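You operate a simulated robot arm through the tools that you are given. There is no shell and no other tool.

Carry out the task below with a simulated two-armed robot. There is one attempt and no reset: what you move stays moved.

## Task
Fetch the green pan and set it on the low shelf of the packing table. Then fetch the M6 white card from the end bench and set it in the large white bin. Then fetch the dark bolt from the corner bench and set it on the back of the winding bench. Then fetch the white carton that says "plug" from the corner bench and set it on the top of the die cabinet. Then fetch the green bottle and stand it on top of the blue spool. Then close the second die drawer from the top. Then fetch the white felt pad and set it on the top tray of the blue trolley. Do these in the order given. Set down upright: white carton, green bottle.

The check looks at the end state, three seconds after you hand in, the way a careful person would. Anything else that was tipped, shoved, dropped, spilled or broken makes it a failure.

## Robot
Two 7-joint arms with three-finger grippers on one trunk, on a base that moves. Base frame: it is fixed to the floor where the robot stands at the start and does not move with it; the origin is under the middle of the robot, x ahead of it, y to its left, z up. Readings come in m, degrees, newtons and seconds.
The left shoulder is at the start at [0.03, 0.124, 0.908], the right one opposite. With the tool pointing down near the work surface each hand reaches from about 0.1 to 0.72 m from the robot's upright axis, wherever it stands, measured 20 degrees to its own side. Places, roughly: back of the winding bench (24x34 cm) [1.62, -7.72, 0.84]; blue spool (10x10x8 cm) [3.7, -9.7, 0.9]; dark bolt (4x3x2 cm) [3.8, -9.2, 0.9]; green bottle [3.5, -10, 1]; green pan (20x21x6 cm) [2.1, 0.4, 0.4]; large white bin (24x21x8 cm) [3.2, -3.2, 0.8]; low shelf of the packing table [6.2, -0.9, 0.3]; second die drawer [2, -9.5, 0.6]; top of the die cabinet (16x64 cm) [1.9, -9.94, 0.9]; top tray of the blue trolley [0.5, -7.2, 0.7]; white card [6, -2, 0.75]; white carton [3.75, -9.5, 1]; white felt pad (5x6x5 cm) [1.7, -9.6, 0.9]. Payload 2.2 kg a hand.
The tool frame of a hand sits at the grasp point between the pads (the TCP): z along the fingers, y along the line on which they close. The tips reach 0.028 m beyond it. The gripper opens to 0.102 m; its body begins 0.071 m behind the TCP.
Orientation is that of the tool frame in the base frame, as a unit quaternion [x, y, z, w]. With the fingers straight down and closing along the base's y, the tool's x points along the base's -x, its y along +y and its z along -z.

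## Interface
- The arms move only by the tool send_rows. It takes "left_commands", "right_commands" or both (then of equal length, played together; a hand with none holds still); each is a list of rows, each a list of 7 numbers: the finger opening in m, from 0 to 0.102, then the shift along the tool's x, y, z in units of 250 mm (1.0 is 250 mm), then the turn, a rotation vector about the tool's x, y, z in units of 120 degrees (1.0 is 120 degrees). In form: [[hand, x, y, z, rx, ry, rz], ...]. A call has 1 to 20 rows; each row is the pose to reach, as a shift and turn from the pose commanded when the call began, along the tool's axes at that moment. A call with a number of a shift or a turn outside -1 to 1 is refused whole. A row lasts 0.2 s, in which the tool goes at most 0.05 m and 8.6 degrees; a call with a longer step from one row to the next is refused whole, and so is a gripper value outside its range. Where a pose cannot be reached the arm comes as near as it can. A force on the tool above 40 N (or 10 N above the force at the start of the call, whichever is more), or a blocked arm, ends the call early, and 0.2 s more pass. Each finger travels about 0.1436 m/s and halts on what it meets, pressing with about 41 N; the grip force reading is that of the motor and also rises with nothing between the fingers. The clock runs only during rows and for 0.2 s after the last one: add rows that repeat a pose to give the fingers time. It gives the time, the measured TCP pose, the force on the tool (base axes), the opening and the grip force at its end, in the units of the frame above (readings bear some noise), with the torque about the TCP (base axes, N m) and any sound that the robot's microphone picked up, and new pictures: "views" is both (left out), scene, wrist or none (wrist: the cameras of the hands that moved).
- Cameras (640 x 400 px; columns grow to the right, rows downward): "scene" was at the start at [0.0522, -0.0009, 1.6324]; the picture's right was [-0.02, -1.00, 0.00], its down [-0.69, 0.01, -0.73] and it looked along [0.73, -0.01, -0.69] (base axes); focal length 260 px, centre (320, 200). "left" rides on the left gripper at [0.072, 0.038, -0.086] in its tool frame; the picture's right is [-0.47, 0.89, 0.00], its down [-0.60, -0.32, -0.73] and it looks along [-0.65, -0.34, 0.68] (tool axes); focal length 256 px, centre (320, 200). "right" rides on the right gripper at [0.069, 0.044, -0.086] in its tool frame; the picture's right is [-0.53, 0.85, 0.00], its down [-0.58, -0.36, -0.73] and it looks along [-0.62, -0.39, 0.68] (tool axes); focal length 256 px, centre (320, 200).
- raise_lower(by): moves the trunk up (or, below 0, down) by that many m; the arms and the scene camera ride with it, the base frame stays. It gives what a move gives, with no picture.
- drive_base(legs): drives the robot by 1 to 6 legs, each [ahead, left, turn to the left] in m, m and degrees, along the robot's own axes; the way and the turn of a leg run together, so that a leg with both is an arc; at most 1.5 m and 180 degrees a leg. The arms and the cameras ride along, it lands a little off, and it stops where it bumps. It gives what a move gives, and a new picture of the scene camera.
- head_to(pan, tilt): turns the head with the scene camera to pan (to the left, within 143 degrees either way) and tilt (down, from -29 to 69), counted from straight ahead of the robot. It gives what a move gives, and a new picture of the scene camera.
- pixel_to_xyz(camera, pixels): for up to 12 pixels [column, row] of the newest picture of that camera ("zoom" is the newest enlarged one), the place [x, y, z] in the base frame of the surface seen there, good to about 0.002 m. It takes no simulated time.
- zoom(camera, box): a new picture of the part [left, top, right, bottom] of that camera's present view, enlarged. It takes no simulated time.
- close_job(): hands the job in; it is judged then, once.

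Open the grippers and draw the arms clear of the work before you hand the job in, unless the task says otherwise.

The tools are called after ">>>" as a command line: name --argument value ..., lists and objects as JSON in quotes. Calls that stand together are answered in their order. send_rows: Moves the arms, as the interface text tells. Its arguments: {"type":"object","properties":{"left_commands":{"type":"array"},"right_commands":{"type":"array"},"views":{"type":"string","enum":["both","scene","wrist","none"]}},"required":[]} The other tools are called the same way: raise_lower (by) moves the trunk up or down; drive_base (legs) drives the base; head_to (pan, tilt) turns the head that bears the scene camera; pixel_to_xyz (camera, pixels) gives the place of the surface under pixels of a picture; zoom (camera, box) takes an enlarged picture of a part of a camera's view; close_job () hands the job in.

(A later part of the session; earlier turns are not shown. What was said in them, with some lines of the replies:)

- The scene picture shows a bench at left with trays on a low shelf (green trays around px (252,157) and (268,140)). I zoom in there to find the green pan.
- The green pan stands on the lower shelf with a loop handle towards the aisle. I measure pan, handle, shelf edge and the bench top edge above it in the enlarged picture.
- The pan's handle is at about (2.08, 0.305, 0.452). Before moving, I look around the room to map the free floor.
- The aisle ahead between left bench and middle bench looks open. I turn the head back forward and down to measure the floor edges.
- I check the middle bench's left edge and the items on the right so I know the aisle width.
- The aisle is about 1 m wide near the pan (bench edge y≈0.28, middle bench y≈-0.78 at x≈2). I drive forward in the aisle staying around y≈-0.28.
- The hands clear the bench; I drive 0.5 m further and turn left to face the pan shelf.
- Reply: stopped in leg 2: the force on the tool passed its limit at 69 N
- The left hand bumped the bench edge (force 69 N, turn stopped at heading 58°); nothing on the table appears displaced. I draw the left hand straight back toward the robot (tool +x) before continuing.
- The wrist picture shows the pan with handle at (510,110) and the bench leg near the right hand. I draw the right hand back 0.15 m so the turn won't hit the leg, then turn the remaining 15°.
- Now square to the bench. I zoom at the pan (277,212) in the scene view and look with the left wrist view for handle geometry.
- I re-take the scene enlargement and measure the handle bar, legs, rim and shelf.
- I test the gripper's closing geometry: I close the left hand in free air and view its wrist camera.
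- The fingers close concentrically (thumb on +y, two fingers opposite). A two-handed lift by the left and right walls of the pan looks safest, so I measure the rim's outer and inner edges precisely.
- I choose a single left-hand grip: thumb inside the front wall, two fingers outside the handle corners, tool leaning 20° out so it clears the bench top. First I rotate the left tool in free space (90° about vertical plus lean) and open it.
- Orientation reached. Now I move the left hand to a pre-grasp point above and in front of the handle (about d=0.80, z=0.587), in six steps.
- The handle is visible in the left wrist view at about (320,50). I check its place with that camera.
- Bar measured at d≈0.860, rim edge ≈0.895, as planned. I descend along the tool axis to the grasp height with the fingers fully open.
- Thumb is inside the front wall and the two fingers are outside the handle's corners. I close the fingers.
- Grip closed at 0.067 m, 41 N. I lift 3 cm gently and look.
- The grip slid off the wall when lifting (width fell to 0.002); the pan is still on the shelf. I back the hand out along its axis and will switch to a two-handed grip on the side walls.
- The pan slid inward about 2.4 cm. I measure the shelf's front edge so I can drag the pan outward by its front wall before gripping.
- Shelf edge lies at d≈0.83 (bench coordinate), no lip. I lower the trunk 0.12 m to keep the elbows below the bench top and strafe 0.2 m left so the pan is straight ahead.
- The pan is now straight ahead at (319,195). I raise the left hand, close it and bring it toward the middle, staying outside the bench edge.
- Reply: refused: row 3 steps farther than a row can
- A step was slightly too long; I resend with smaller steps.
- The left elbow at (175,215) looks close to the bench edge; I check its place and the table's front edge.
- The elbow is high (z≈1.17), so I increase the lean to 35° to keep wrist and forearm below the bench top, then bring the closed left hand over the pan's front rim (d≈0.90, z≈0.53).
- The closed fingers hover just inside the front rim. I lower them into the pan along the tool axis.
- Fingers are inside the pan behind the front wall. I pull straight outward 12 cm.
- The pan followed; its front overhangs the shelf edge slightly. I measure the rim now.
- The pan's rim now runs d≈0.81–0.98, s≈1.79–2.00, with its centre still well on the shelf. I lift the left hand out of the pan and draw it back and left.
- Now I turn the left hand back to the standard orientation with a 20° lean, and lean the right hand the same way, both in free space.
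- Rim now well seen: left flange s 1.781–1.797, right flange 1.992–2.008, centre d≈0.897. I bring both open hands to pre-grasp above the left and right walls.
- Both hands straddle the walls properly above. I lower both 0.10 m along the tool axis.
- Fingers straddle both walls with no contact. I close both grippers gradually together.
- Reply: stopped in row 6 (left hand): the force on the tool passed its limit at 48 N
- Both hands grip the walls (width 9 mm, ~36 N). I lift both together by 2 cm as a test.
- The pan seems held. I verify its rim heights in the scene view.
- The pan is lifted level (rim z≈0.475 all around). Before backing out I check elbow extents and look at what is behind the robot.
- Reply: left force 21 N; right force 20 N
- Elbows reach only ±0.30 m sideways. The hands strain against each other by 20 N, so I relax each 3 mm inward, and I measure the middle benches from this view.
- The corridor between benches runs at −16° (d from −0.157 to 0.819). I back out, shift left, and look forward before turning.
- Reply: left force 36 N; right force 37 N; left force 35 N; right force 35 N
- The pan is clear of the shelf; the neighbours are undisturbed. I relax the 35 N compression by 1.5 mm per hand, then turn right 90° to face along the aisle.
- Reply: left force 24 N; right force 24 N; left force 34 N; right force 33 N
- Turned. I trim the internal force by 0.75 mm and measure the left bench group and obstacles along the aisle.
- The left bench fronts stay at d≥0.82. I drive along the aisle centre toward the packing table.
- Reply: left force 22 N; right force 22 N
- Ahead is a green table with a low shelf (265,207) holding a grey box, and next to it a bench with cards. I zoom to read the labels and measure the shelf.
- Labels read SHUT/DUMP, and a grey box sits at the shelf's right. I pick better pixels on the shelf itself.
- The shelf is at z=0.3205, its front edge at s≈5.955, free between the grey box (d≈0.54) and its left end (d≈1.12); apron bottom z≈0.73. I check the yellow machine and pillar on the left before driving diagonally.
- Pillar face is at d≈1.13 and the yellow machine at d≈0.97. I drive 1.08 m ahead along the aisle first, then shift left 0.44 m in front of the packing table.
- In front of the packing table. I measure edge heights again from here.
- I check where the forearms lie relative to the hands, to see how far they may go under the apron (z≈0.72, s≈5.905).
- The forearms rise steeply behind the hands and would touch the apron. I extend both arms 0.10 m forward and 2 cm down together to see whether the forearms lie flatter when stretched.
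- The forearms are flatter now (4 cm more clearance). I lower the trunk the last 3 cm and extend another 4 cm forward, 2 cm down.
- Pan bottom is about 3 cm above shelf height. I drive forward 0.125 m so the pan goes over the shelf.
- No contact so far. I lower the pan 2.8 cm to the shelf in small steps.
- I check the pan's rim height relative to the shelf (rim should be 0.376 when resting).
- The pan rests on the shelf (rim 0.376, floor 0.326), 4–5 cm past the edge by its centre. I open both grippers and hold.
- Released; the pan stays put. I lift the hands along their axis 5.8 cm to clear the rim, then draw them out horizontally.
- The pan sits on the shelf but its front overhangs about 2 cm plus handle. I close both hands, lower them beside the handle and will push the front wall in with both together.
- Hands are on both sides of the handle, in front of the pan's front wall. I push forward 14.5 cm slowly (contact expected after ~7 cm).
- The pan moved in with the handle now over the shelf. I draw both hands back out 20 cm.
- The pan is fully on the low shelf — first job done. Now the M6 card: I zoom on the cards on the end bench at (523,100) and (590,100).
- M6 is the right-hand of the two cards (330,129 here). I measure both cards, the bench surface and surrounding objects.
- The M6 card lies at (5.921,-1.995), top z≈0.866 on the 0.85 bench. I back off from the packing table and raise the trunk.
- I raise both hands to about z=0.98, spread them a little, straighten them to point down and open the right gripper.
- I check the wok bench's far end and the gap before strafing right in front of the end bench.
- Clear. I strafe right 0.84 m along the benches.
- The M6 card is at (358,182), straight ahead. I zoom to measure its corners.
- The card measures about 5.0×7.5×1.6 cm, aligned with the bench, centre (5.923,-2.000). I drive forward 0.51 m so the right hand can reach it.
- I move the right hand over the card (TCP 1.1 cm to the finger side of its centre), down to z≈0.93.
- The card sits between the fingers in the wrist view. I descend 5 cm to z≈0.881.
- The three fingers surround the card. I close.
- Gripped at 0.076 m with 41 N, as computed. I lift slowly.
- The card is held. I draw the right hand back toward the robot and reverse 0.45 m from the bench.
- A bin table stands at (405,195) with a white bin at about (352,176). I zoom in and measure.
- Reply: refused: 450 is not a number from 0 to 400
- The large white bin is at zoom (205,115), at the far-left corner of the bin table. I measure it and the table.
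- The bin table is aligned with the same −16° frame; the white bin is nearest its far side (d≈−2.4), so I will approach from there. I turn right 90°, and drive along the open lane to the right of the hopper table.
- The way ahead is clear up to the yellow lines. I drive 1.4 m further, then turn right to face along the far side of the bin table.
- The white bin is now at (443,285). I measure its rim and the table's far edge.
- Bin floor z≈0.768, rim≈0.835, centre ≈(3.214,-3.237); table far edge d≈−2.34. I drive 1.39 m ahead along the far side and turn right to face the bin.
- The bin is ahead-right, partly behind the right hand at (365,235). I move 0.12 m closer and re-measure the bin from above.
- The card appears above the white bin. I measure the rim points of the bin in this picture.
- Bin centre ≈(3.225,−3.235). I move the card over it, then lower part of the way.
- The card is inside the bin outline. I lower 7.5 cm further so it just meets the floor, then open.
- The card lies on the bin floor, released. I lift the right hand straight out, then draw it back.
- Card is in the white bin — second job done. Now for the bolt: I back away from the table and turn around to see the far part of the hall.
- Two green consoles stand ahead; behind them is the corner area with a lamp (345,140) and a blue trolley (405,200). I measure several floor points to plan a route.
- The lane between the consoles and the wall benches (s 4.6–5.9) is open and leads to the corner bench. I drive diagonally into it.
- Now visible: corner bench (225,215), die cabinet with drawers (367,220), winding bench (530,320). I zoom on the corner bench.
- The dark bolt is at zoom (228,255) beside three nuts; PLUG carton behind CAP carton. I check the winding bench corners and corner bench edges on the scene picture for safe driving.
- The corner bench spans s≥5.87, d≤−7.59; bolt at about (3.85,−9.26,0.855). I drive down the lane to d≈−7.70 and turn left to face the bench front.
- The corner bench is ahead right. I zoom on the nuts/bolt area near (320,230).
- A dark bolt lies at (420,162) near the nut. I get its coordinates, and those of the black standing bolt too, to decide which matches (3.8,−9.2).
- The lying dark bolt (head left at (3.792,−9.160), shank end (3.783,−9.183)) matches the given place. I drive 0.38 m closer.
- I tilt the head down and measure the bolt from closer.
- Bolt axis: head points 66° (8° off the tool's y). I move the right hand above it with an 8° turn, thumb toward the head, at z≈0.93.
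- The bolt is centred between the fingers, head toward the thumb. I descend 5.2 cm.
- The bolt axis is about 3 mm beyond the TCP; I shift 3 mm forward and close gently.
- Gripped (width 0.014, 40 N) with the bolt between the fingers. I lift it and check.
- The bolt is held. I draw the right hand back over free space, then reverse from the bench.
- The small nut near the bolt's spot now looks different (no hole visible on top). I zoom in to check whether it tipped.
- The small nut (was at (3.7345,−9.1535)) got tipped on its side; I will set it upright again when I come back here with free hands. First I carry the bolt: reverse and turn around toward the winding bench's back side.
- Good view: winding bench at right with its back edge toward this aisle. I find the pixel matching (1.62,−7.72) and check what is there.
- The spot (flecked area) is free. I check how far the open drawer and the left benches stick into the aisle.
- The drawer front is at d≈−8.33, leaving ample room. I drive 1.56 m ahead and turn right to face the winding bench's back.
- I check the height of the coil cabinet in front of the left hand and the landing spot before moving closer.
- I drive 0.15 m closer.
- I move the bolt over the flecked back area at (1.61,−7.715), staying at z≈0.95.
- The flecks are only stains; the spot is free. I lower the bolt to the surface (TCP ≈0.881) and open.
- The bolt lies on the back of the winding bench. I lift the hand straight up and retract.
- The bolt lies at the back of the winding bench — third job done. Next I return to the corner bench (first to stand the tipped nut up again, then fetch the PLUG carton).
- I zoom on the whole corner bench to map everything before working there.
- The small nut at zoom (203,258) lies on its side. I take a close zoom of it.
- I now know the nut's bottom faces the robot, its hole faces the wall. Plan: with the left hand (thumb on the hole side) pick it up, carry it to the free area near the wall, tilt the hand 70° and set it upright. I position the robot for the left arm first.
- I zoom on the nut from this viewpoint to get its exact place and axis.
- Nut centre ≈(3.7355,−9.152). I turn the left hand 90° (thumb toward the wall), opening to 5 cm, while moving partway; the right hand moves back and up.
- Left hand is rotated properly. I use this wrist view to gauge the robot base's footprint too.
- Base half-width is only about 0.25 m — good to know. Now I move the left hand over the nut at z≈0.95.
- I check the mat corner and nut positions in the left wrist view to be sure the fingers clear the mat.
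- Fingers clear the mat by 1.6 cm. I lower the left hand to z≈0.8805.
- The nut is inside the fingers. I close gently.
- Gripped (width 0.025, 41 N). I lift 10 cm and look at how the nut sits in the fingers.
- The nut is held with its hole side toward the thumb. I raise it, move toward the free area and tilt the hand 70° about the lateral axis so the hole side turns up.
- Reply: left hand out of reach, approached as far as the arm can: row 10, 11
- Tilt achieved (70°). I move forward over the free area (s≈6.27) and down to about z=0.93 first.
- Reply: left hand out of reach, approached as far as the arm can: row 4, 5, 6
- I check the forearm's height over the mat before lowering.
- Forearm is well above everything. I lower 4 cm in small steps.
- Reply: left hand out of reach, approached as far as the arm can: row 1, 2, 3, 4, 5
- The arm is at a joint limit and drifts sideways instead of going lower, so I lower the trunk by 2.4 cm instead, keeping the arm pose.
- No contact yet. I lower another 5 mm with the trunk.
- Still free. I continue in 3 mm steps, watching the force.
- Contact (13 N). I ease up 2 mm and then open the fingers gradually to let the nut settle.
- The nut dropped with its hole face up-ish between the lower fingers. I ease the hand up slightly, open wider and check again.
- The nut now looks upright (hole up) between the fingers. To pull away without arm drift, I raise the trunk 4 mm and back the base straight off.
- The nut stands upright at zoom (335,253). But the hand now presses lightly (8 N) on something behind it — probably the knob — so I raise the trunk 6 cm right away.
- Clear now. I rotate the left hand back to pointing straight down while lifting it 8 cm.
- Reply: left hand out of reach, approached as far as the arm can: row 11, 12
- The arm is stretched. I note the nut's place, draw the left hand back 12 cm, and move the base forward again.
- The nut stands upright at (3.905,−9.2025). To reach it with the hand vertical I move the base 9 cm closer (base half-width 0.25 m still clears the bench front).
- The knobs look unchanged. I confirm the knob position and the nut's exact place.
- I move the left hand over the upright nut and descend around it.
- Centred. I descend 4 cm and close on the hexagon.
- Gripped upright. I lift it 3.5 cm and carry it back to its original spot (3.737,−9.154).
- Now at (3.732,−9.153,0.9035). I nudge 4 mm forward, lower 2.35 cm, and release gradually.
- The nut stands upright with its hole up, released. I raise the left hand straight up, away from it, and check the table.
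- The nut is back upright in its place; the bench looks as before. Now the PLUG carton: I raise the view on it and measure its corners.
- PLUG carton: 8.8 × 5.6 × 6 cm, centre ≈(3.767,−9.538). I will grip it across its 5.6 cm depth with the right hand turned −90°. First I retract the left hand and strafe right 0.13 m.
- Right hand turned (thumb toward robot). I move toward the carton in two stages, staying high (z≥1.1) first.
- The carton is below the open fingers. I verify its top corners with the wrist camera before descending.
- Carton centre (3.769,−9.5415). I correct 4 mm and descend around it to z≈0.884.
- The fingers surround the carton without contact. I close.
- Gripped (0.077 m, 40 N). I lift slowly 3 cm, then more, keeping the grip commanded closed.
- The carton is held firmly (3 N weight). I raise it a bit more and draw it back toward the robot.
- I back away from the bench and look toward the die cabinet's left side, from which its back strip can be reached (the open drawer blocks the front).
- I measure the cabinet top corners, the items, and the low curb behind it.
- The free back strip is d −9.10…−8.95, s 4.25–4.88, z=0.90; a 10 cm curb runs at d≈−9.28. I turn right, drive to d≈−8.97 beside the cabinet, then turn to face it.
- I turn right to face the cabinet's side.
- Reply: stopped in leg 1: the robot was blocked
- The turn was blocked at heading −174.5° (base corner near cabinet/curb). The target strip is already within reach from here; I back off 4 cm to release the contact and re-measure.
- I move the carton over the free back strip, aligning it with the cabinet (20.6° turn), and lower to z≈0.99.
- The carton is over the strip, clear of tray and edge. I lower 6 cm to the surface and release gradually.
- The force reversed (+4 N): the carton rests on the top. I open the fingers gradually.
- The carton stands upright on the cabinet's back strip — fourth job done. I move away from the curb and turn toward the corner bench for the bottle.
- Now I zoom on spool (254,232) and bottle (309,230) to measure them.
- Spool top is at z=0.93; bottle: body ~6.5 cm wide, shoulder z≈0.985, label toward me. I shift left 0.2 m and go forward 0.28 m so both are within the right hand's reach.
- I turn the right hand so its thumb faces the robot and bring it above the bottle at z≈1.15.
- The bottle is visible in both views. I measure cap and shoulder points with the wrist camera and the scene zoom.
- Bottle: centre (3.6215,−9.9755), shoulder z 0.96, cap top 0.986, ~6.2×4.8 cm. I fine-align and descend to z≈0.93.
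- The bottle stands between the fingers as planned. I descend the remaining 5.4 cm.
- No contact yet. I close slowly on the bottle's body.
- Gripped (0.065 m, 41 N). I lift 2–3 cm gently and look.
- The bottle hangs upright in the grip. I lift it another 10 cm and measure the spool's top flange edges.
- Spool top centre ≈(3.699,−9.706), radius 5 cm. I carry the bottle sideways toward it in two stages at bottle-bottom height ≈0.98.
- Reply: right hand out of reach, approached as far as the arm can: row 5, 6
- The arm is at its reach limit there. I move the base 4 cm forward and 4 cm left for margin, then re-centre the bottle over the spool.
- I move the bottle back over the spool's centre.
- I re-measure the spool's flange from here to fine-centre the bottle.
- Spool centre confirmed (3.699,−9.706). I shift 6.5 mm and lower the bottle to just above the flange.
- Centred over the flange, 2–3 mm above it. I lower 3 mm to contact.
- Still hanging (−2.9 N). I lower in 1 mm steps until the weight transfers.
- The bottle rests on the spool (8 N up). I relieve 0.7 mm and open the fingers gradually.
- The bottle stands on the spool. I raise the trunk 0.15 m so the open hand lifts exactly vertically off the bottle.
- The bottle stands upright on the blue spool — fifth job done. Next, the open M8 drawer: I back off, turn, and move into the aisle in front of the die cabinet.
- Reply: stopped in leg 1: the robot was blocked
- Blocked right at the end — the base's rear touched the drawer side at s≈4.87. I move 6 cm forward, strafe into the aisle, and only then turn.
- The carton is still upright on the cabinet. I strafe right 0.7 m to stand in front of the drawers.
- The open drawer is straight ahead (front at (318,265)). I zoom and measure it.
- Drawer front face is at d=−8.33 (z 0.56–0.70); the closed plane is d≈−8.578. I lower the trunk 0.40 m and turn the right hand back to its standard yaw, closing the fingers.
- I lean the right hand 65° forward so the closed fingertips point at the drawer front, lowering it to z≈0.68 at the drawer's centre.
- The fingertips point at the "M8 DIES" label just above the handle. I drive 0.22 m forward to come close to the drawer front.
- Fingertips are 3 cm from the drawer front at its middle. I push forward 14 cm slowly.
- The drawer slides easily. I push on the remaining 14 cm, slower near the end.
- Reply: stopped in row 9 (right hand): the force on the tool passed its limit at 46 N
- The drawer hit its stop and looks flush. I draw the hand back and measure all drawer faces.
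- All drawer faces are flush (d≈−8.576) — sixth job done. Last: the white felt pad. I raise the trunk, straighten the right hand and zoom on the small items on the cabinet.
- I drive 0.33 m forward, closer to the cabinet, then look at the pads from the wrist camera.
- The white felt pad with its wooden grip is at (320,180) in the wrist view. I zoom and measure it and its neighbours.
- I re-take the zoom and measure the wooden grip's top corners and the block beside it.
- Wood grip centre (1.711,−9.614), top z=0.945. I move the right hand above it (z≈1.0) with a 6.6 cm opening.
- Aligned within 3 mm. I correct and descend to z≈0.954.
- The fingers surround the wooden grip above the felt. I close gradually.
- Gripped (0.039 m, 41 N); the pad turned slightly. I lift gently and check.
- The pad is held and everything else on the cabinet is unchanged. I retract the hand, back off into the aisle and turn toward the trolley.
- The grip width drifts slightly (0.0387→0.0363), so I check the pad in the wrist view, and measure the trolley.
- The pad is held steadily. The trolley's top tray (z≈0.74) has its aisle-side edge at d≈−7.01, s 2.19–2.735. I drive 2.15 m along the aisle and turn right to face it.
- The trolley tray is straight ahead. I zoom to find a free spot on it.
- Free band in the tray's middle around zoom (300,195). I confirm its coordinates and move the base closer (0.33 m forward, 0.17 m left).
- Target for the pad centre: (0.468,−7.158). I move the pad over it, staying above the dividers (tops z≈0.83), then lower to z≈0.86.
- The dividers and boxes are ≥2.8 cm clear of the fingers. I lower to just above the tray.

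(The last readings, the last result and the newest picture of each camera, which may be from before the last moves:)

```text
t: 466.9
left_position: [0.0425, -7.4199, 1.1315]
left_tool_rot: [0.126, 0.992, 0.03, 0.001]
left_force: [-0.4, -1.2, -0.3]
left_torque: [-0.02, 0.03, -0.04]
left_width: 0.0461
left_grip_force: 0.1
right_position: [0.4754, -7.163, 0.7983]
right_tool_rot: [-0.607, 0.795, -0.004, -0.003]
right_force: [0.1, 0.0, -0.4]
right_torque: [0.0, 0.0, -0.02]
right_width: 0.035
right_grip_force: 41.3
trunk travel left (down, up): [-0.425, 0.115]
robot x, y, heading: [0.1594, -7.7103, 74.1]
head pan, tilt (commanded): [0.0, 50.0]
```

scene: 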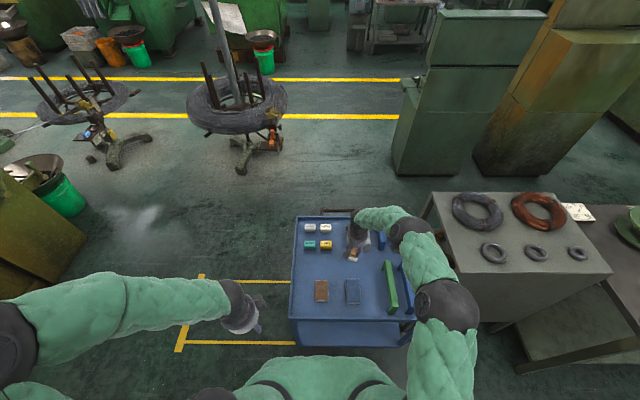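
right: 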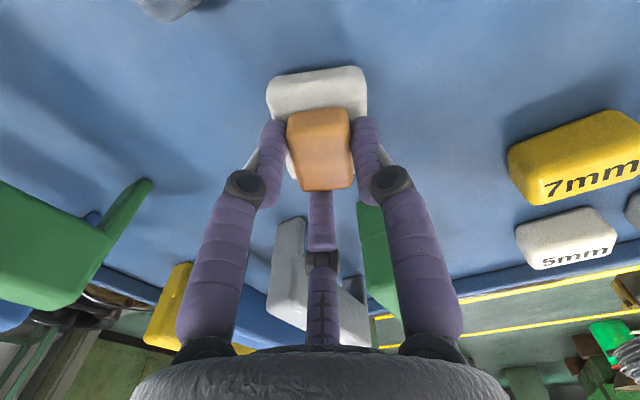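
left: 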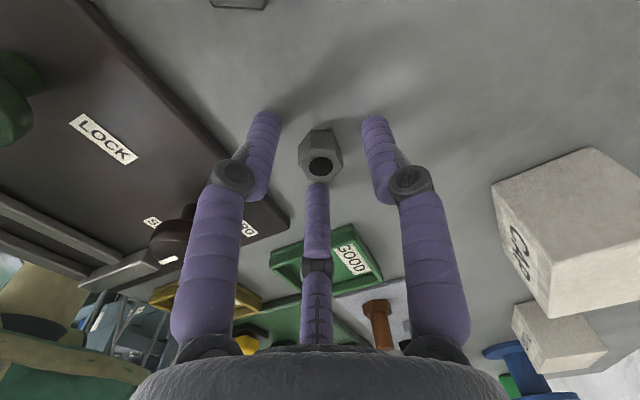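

No contact yet (about 4 mm above). I lower in small steps to feel the tray.

>>> send_rows --right_commands '[[0.0, 0, 0, 0.008, 0, 0, 0], [0.0, 0, 0, 0.012, 0, 0, 0], [0.0, 0, 0, 0.012, 0, 0, 0]]' --views "none"

>>> send_rows --right_commands '[[0.0, 0, 0, 0.005, 0, 0, 0], [0.0, 0, 0, 0.008, 0, 0, 0], [0.0, 0, 0, 0.008, 0, 0, 0]]' --views "none"

```text
t: 467.7
left_position: [0.0415, -7.4196, 1.1326]
left_tool_rot: [0.127, 0.991, 0.031, 0.0]
left_force: [-0.5, 0.5, 0.4]
left_torque: [0.01, 0.01, -0.02]
left_width: 0.0461
left_grip_force: 0.1
right_position: [0.4747, -7.1638, 0.7962]
right_tool_rot: [-0.607, 0.795, -0.004, -0.004]
right_force: [-0.2, -1.1, -0.4]
right_torque: [-0.01, 0.01, -0.03]
right_width: 0.0348
right_grip_force: 40.8
trunk travel left (down, up): [-0.425, 0.115]
robot x, y, heading: [0.1624, -7.711, 74.3]
head pan, tilt (commanded): [0.0, 50.0]
```

```text
t: 468.5
left_position: [0.0422, -7.4188, 1.1323]
left_tool_rot: [0.126, 0.992, 0.031, 0.001]
left_force: [-0.5, 0.7, 0.7]
left_torque: [-0.03, -0.01, 0.01]
left_width: 0.0459
left_grip_force: 0.0
right_position: [0.4753, -7.1637, 0.7943]
right_tool_rot: [-0.606, 0.795, -0.003, -0.003]
right_force: [0.4, 0.6, 0.8]
right_torque: [0.01, 0.03, 0.04]
right_width: 0.0349
right_grip_force: 41.1
trunk travel left (down, up): [-0.425, 0.115]
robot x, y, heading: [0.1621, -7.7116, 74.5]
head pan, tilt (commanded): [0.0, 50.0]
```

Right at contact. I lower 1 mm more and open gradually.

>>> send_rows --right_commands '[[0.0, 0, 0, 0.004, 0, 0, 0], [0.0, 0, 0, 0.004, 0, 0, 0], [0.037, 0, 0, 0.004, 0, 0, 0], [0.04, 0, 0, 0.004, 0, 0, 0], [0.045, 0, 0, 0.004, 0, 0, 0], [0.052, 0, 0, 0.004, 0, 0, 0], [0.06, 0, 0, 0.004, 0, 0, 0], [0.064, 0, 0, 0.004, 0, 0, 0], [0.064, 0, 0, 0.004, 0, 0, 0]]' --views "wrist"

```text
t: 470.5
left_position: [0.0424, -7.4192, 1.1323]
left_tool_rot: [0.126, 0.992, 0.031, 0.001]
left_force: [-0.9, -0.4, 0.2]
left_torque: [0.04, 0.0, 0.0]
left_width: 0.0456
left_grip_force: 0.0
right_position: [0.4749, -7.1624, 0.7928]
right_tool_rot: [-0.606, 0.795, -0.003, -0.005]
right_force: [-0.3, 0.0, 0.7]
right_torque: [-0.01, 0.0, -0.01]
right_width: 0.0641
right_grip_force: 0.1
trunk travel left (down, up): [-0.425, 0.115]
robot x, y, heading: [0.162, -7.7094, 74.2]
head pan, tilt (commanded): [0.0, 50.0]
```

right: 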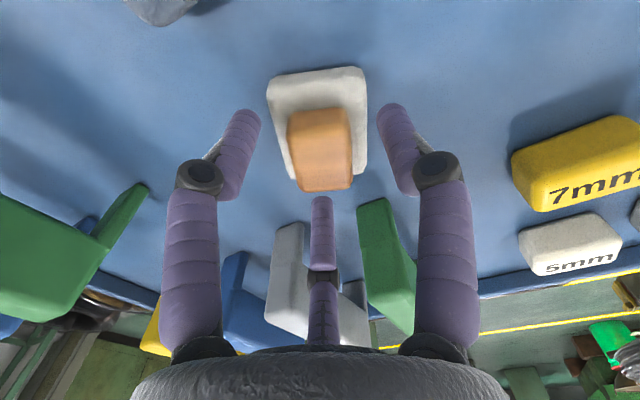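

The pad rests on the tray, released. I raise the hand straight up with the trunk and arm, then retract.

>>> send_rows --right_commands '[[0.064, 0, 0, -0.08, 0, 0, 0], [0.064, 0, 0, -0.2, 0, 0, 0], [0.064, 0, 0, -0.36, 0, 0, 0], [0.064, 0, 0, -0.54, 0, 0, 0], [0.064, 0, 0, -0.72, 0, 0, 0], [0.064, 0, 0, -0.9, 0, 0, 0], [0.064, 0.16, 0, -0.96, 0, 0, 0], [0.064, 0.34, 0, -0.96, 0, 0, 0], [0.064, 0.52, 0, -0.96, 0, 0, 0], [0.064, 0.7, 0, -0.96, 0, 0, 0], [0.064, 0.84, 0, -0.96, 0, 0, 0]]' --views "scene"

>>> zoom --camera "scene" --box '[280, 190, 440, 330]'

```text
t: 472.9
left_position: [0.0424, -7.4214, 1.1332]
left_tool_rot: [0.126, 0.992, 0.031, 0.0]
left_force: [-0.3, -0.8, -0.3]
left_torque: [-0.01, 0.0, 0.03]
left_width: 0.0459
left_grip_force: 0.2
right_position: [0.4177, -7.3655, 1.0367]
right_tool_rot: [-0.606, 0.795, -0.003, -0.003]
right_force: [-1.0, 0.0, 0.1]
right_torque: [0.05, 0.02, -0.01]
right_width: 0.0638
right_grip_force: 0.1
trunk travel left (down, up): [-0.425, 0.115]
robot x, y, heading: [0.166, -7.712, 74.3]
head pan, tilt (commanded): [0.0, 50.0]
```

scene: 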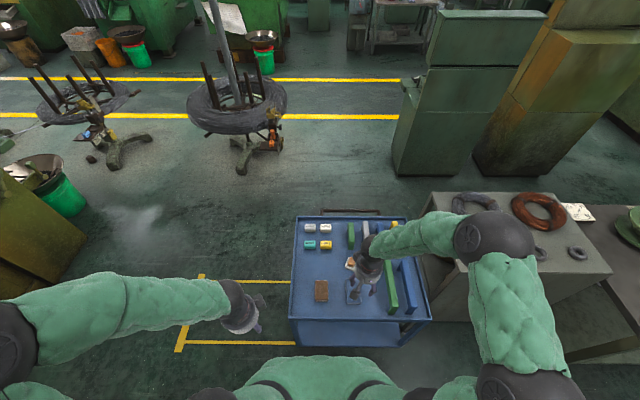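

```text
2.86 times, centred on (360, 260) of scene
```

zoom: 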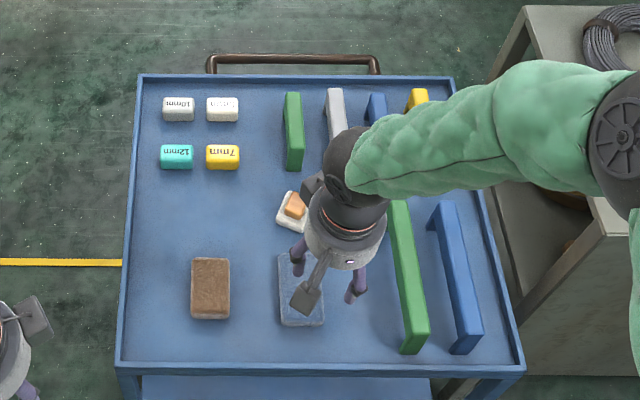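

The white felt pad sits on the top tray, its neighbours untouched — last job done. I open both grippers and back the robot away.

>>> send_rows --left_commands '[[0.07, 0, 0, 0, 0, 0, 0], [0.1, 0, 0, 0, 0, 0, 0], [0.1, 0, 0, 0, 0, 0, 0]]' --right_commands '[[0.08, 0, 0, -0.1, 0, 0, 0], [0.1, 0, 0, -0.2, 0, 0, 0], [0.1, 0, 0, -0.2, 0, 0, 0]]' --views "none"

>>> drive_base --legs '[[-0.35, 0, 0]]'

>>> zoom --camera "scene" --box '[270, 150, 400, 240]'

>>> head_to --pan -40 --tilt 35

```text
t: 473.7
left_position: [0.0428, -7.4204, 1.1321]
left_tool_rot: [0.126, 0.992, 0.03, 0.001]
left_force: [0.6, -0.7, -0.2]
left_torque: [0.0, -0.02, 0.03]
left_width: 0.0996
left_grip_force: 0.0
right_position: [0.418, -7.3628, 1.086]
right_tool_rot: [-0.606, 0.795, -0.003, -0.004]
right_force: [0.6, 0.4, -0.2]
right_torque: [-0.03, 0.0, -0.04]
right_width: 0.1002
right_grip_force: 0.0
trunk travel left (down, up): [-0.425, 0.115]
robot x, y, heading: [0.164, -7.7102, 74.5]
head pan, tilt (commanded): [0.0, 50.0]
```

```text
t: 475.9
left_position: [-0.0527, -7.7573, 1.133]
left_tool_rot: [0.127, 0.991, 0.03, 0.0]
left_force: [-0.5, -0.3, -0.1]
left_torque: [-0.02, -0.01, 0.0]
left_width: 0.1002
left_grip_force: 0.0
right_position: [0.3238, -7.7014, 1.0849]
right_tool_rot: [-0.606, 0.796, -0.004, -0.002]
right_force: [0.2, -0.3, 0.0]
right_torque: [0.02, 0.01, 0.01]
right_width: 0.0998
right_grip_force: 0.0
trunk travel left (down, up): [-0.425, 0.115]
robot x, y, heading: [0.0702, -8.0465, 74.2]
head pan, tilt (commanded): [0.0, 50.0]
```

scene: 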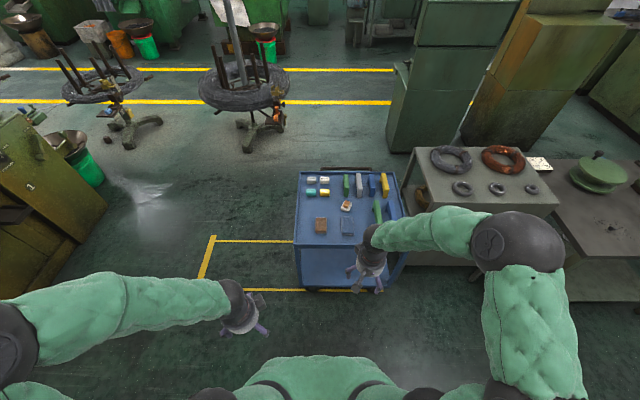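

```text
4.44 times, centred on (335, 195) of scene
```

zoom: 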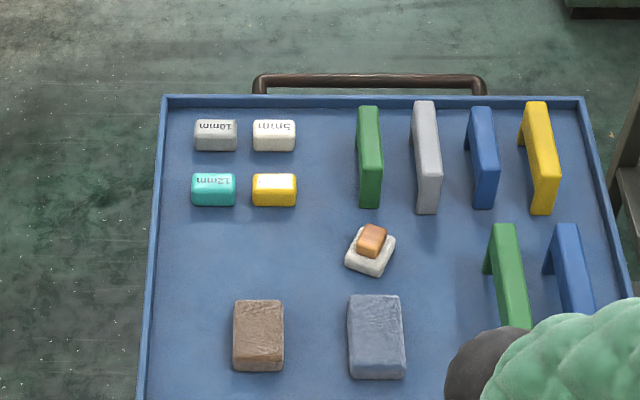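

```text
t: 477.0
left_position: [-0.0507, -7.757, 1.1339]
left_tool_rot: [0.127, 0.991, 0.03, 0.0]
left_force: [-0.2, -0.3, -0.4]
left_torque: [0.01, -0.02, 0.0]
left_width: 0.1002
left_grip_force: 0.1
right_position: [0.3229, -7.7005, 1.0865]
right_tool_rot: [-0.605, 0.796, -0.004, -0.002]
right_force: [-0.5, 0.3, -0.6]
right_torque: [0.0, 0.0, 0.01]
right_width: 0.1
right_grip_force: 0.2
trunk travel left (down, up): [-0.425, 0.115]
robot x, y, heading: [0.0685, -8.0466, 74.3]
head pan, tilt (commanded): [-40.0, 35.0]
```

scene: 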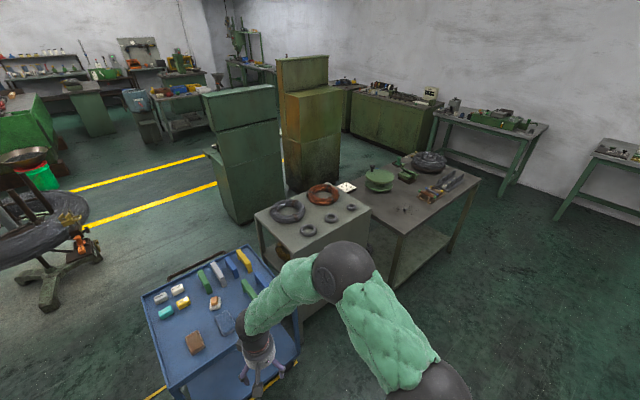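

The pad and trolley items are in order. I do a last check on the bolt (winding bench) and on the corner bench.

>>> zoom --camera "scene" --box '[360, 160, 480, 235]'

>>> head_to --pan -85 --tilt 20

>>> zoom --camera "scene" --box '[200, 150, 440, 300]'

```text
5.33 times, centred on (420, 198) of scene
```

zoom: 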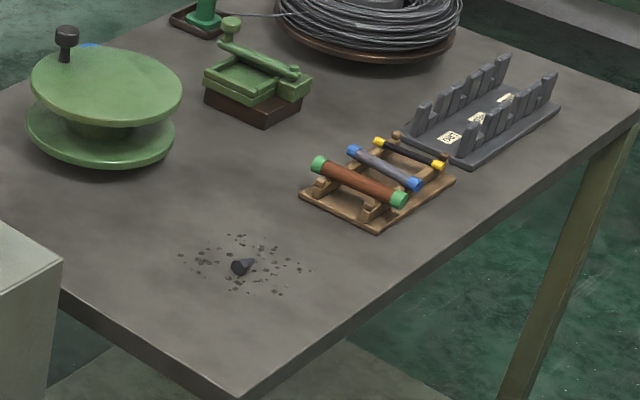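

```text
t: 478.1
left_position: [-0.0517, -7.7564, 1.1319]
left_tool_rot: [0.127, 0.991, 0.032, 0.0]
left_force: [-0.7, 0.7, -0.2]
left_torque: [-0.03, -0.02, -0.01]
left_width: 0.1001
left_grip_force: 0.1
right_position: [0.3246, -7.7014, 1.086]
right_tool_rot: [-0.605, 0.796, -0.004, -0.004]
right_force: [0.4, 0.0, 0.6]
right_torque: [0.02, 0.01, 0.05]
right_width: 0.1
right_grip_force: 0.1
trunk travel left (down, up): [-0.425, 0.115]
robot x, y, heading: [0.0685, -8.0481, 74.4]
head pan, tilt (commanded): [-85.0, 20.0]
```

scene: 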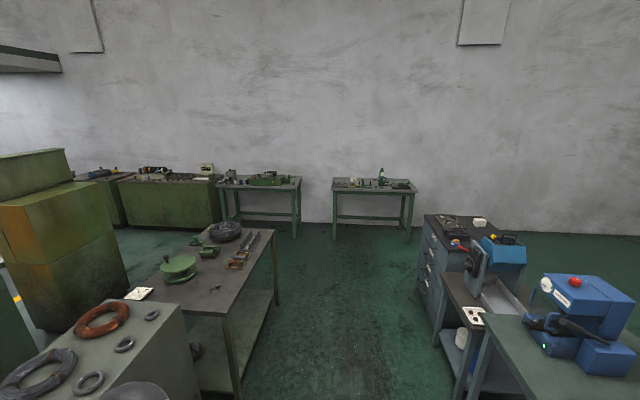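

```text
2.67 times, centred on (320, 225) of scene
```

zoom: 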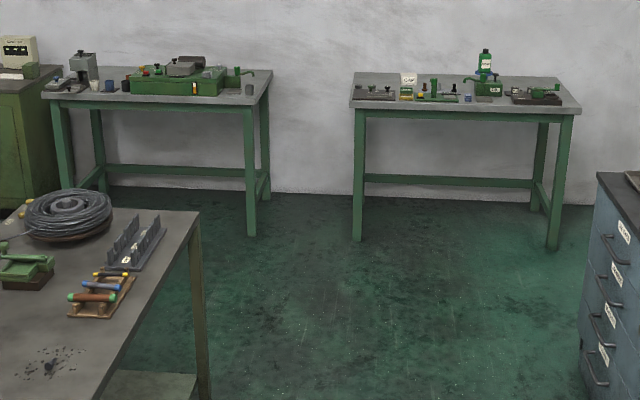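

Everything checks out: bolt on the winding bench's back, bottle upright on the spool, drawers closed, carton upright on the cabinet, pad on the trolley, both hands open and clear. I hand the job in.

>>> close_job

```text
The job is handed in.
```

I finished all seven tasks in the order given and handed the job in. Each end position was checked in the pictures; I haven't seen the judge's result.

| Task | Where it ended up |
|---|---|
| Green pan | Fully on the low shelf of the packing table |
| M6 card | In the large white bin |
| Dark bolt | On the back of the winding bench |
| White "plug" carton | Upright on the back strip of the die cabinet top |
| Green bottle | Upright on the blue spool |
| Second die drawer (M8) | Closed, flush with the others |
| White felt pad | On the top tray of the blue trolley |

These went wrong on the way and may matter to the judge:

- **Tipped nut:** while I picked up the bolt, a finger tipped the small nut beside it onto its side. I stood it upright again, hole up, within about a millimetre or two of its old spot.
- **Pan grip:** my first grip on the pan slipped and pushed it about 2.4 cm deeper onto its starting shelf. I then carried it with both hands.
- **Bumps:** the left hand hit the edge of the bench above the pan (69 N). The base also stopped twice beside the die cabinet, once while turning and once while reversing against the open drawer. Nothing appeared displaced afterwards.
- **Knob contact:** while fixing the nut, the hand pressed lightly (about 8 N), probably on a knob on the corner bench. The knob measured unchanged afterwards.

Both grippers are open and the arms are clear of the work.
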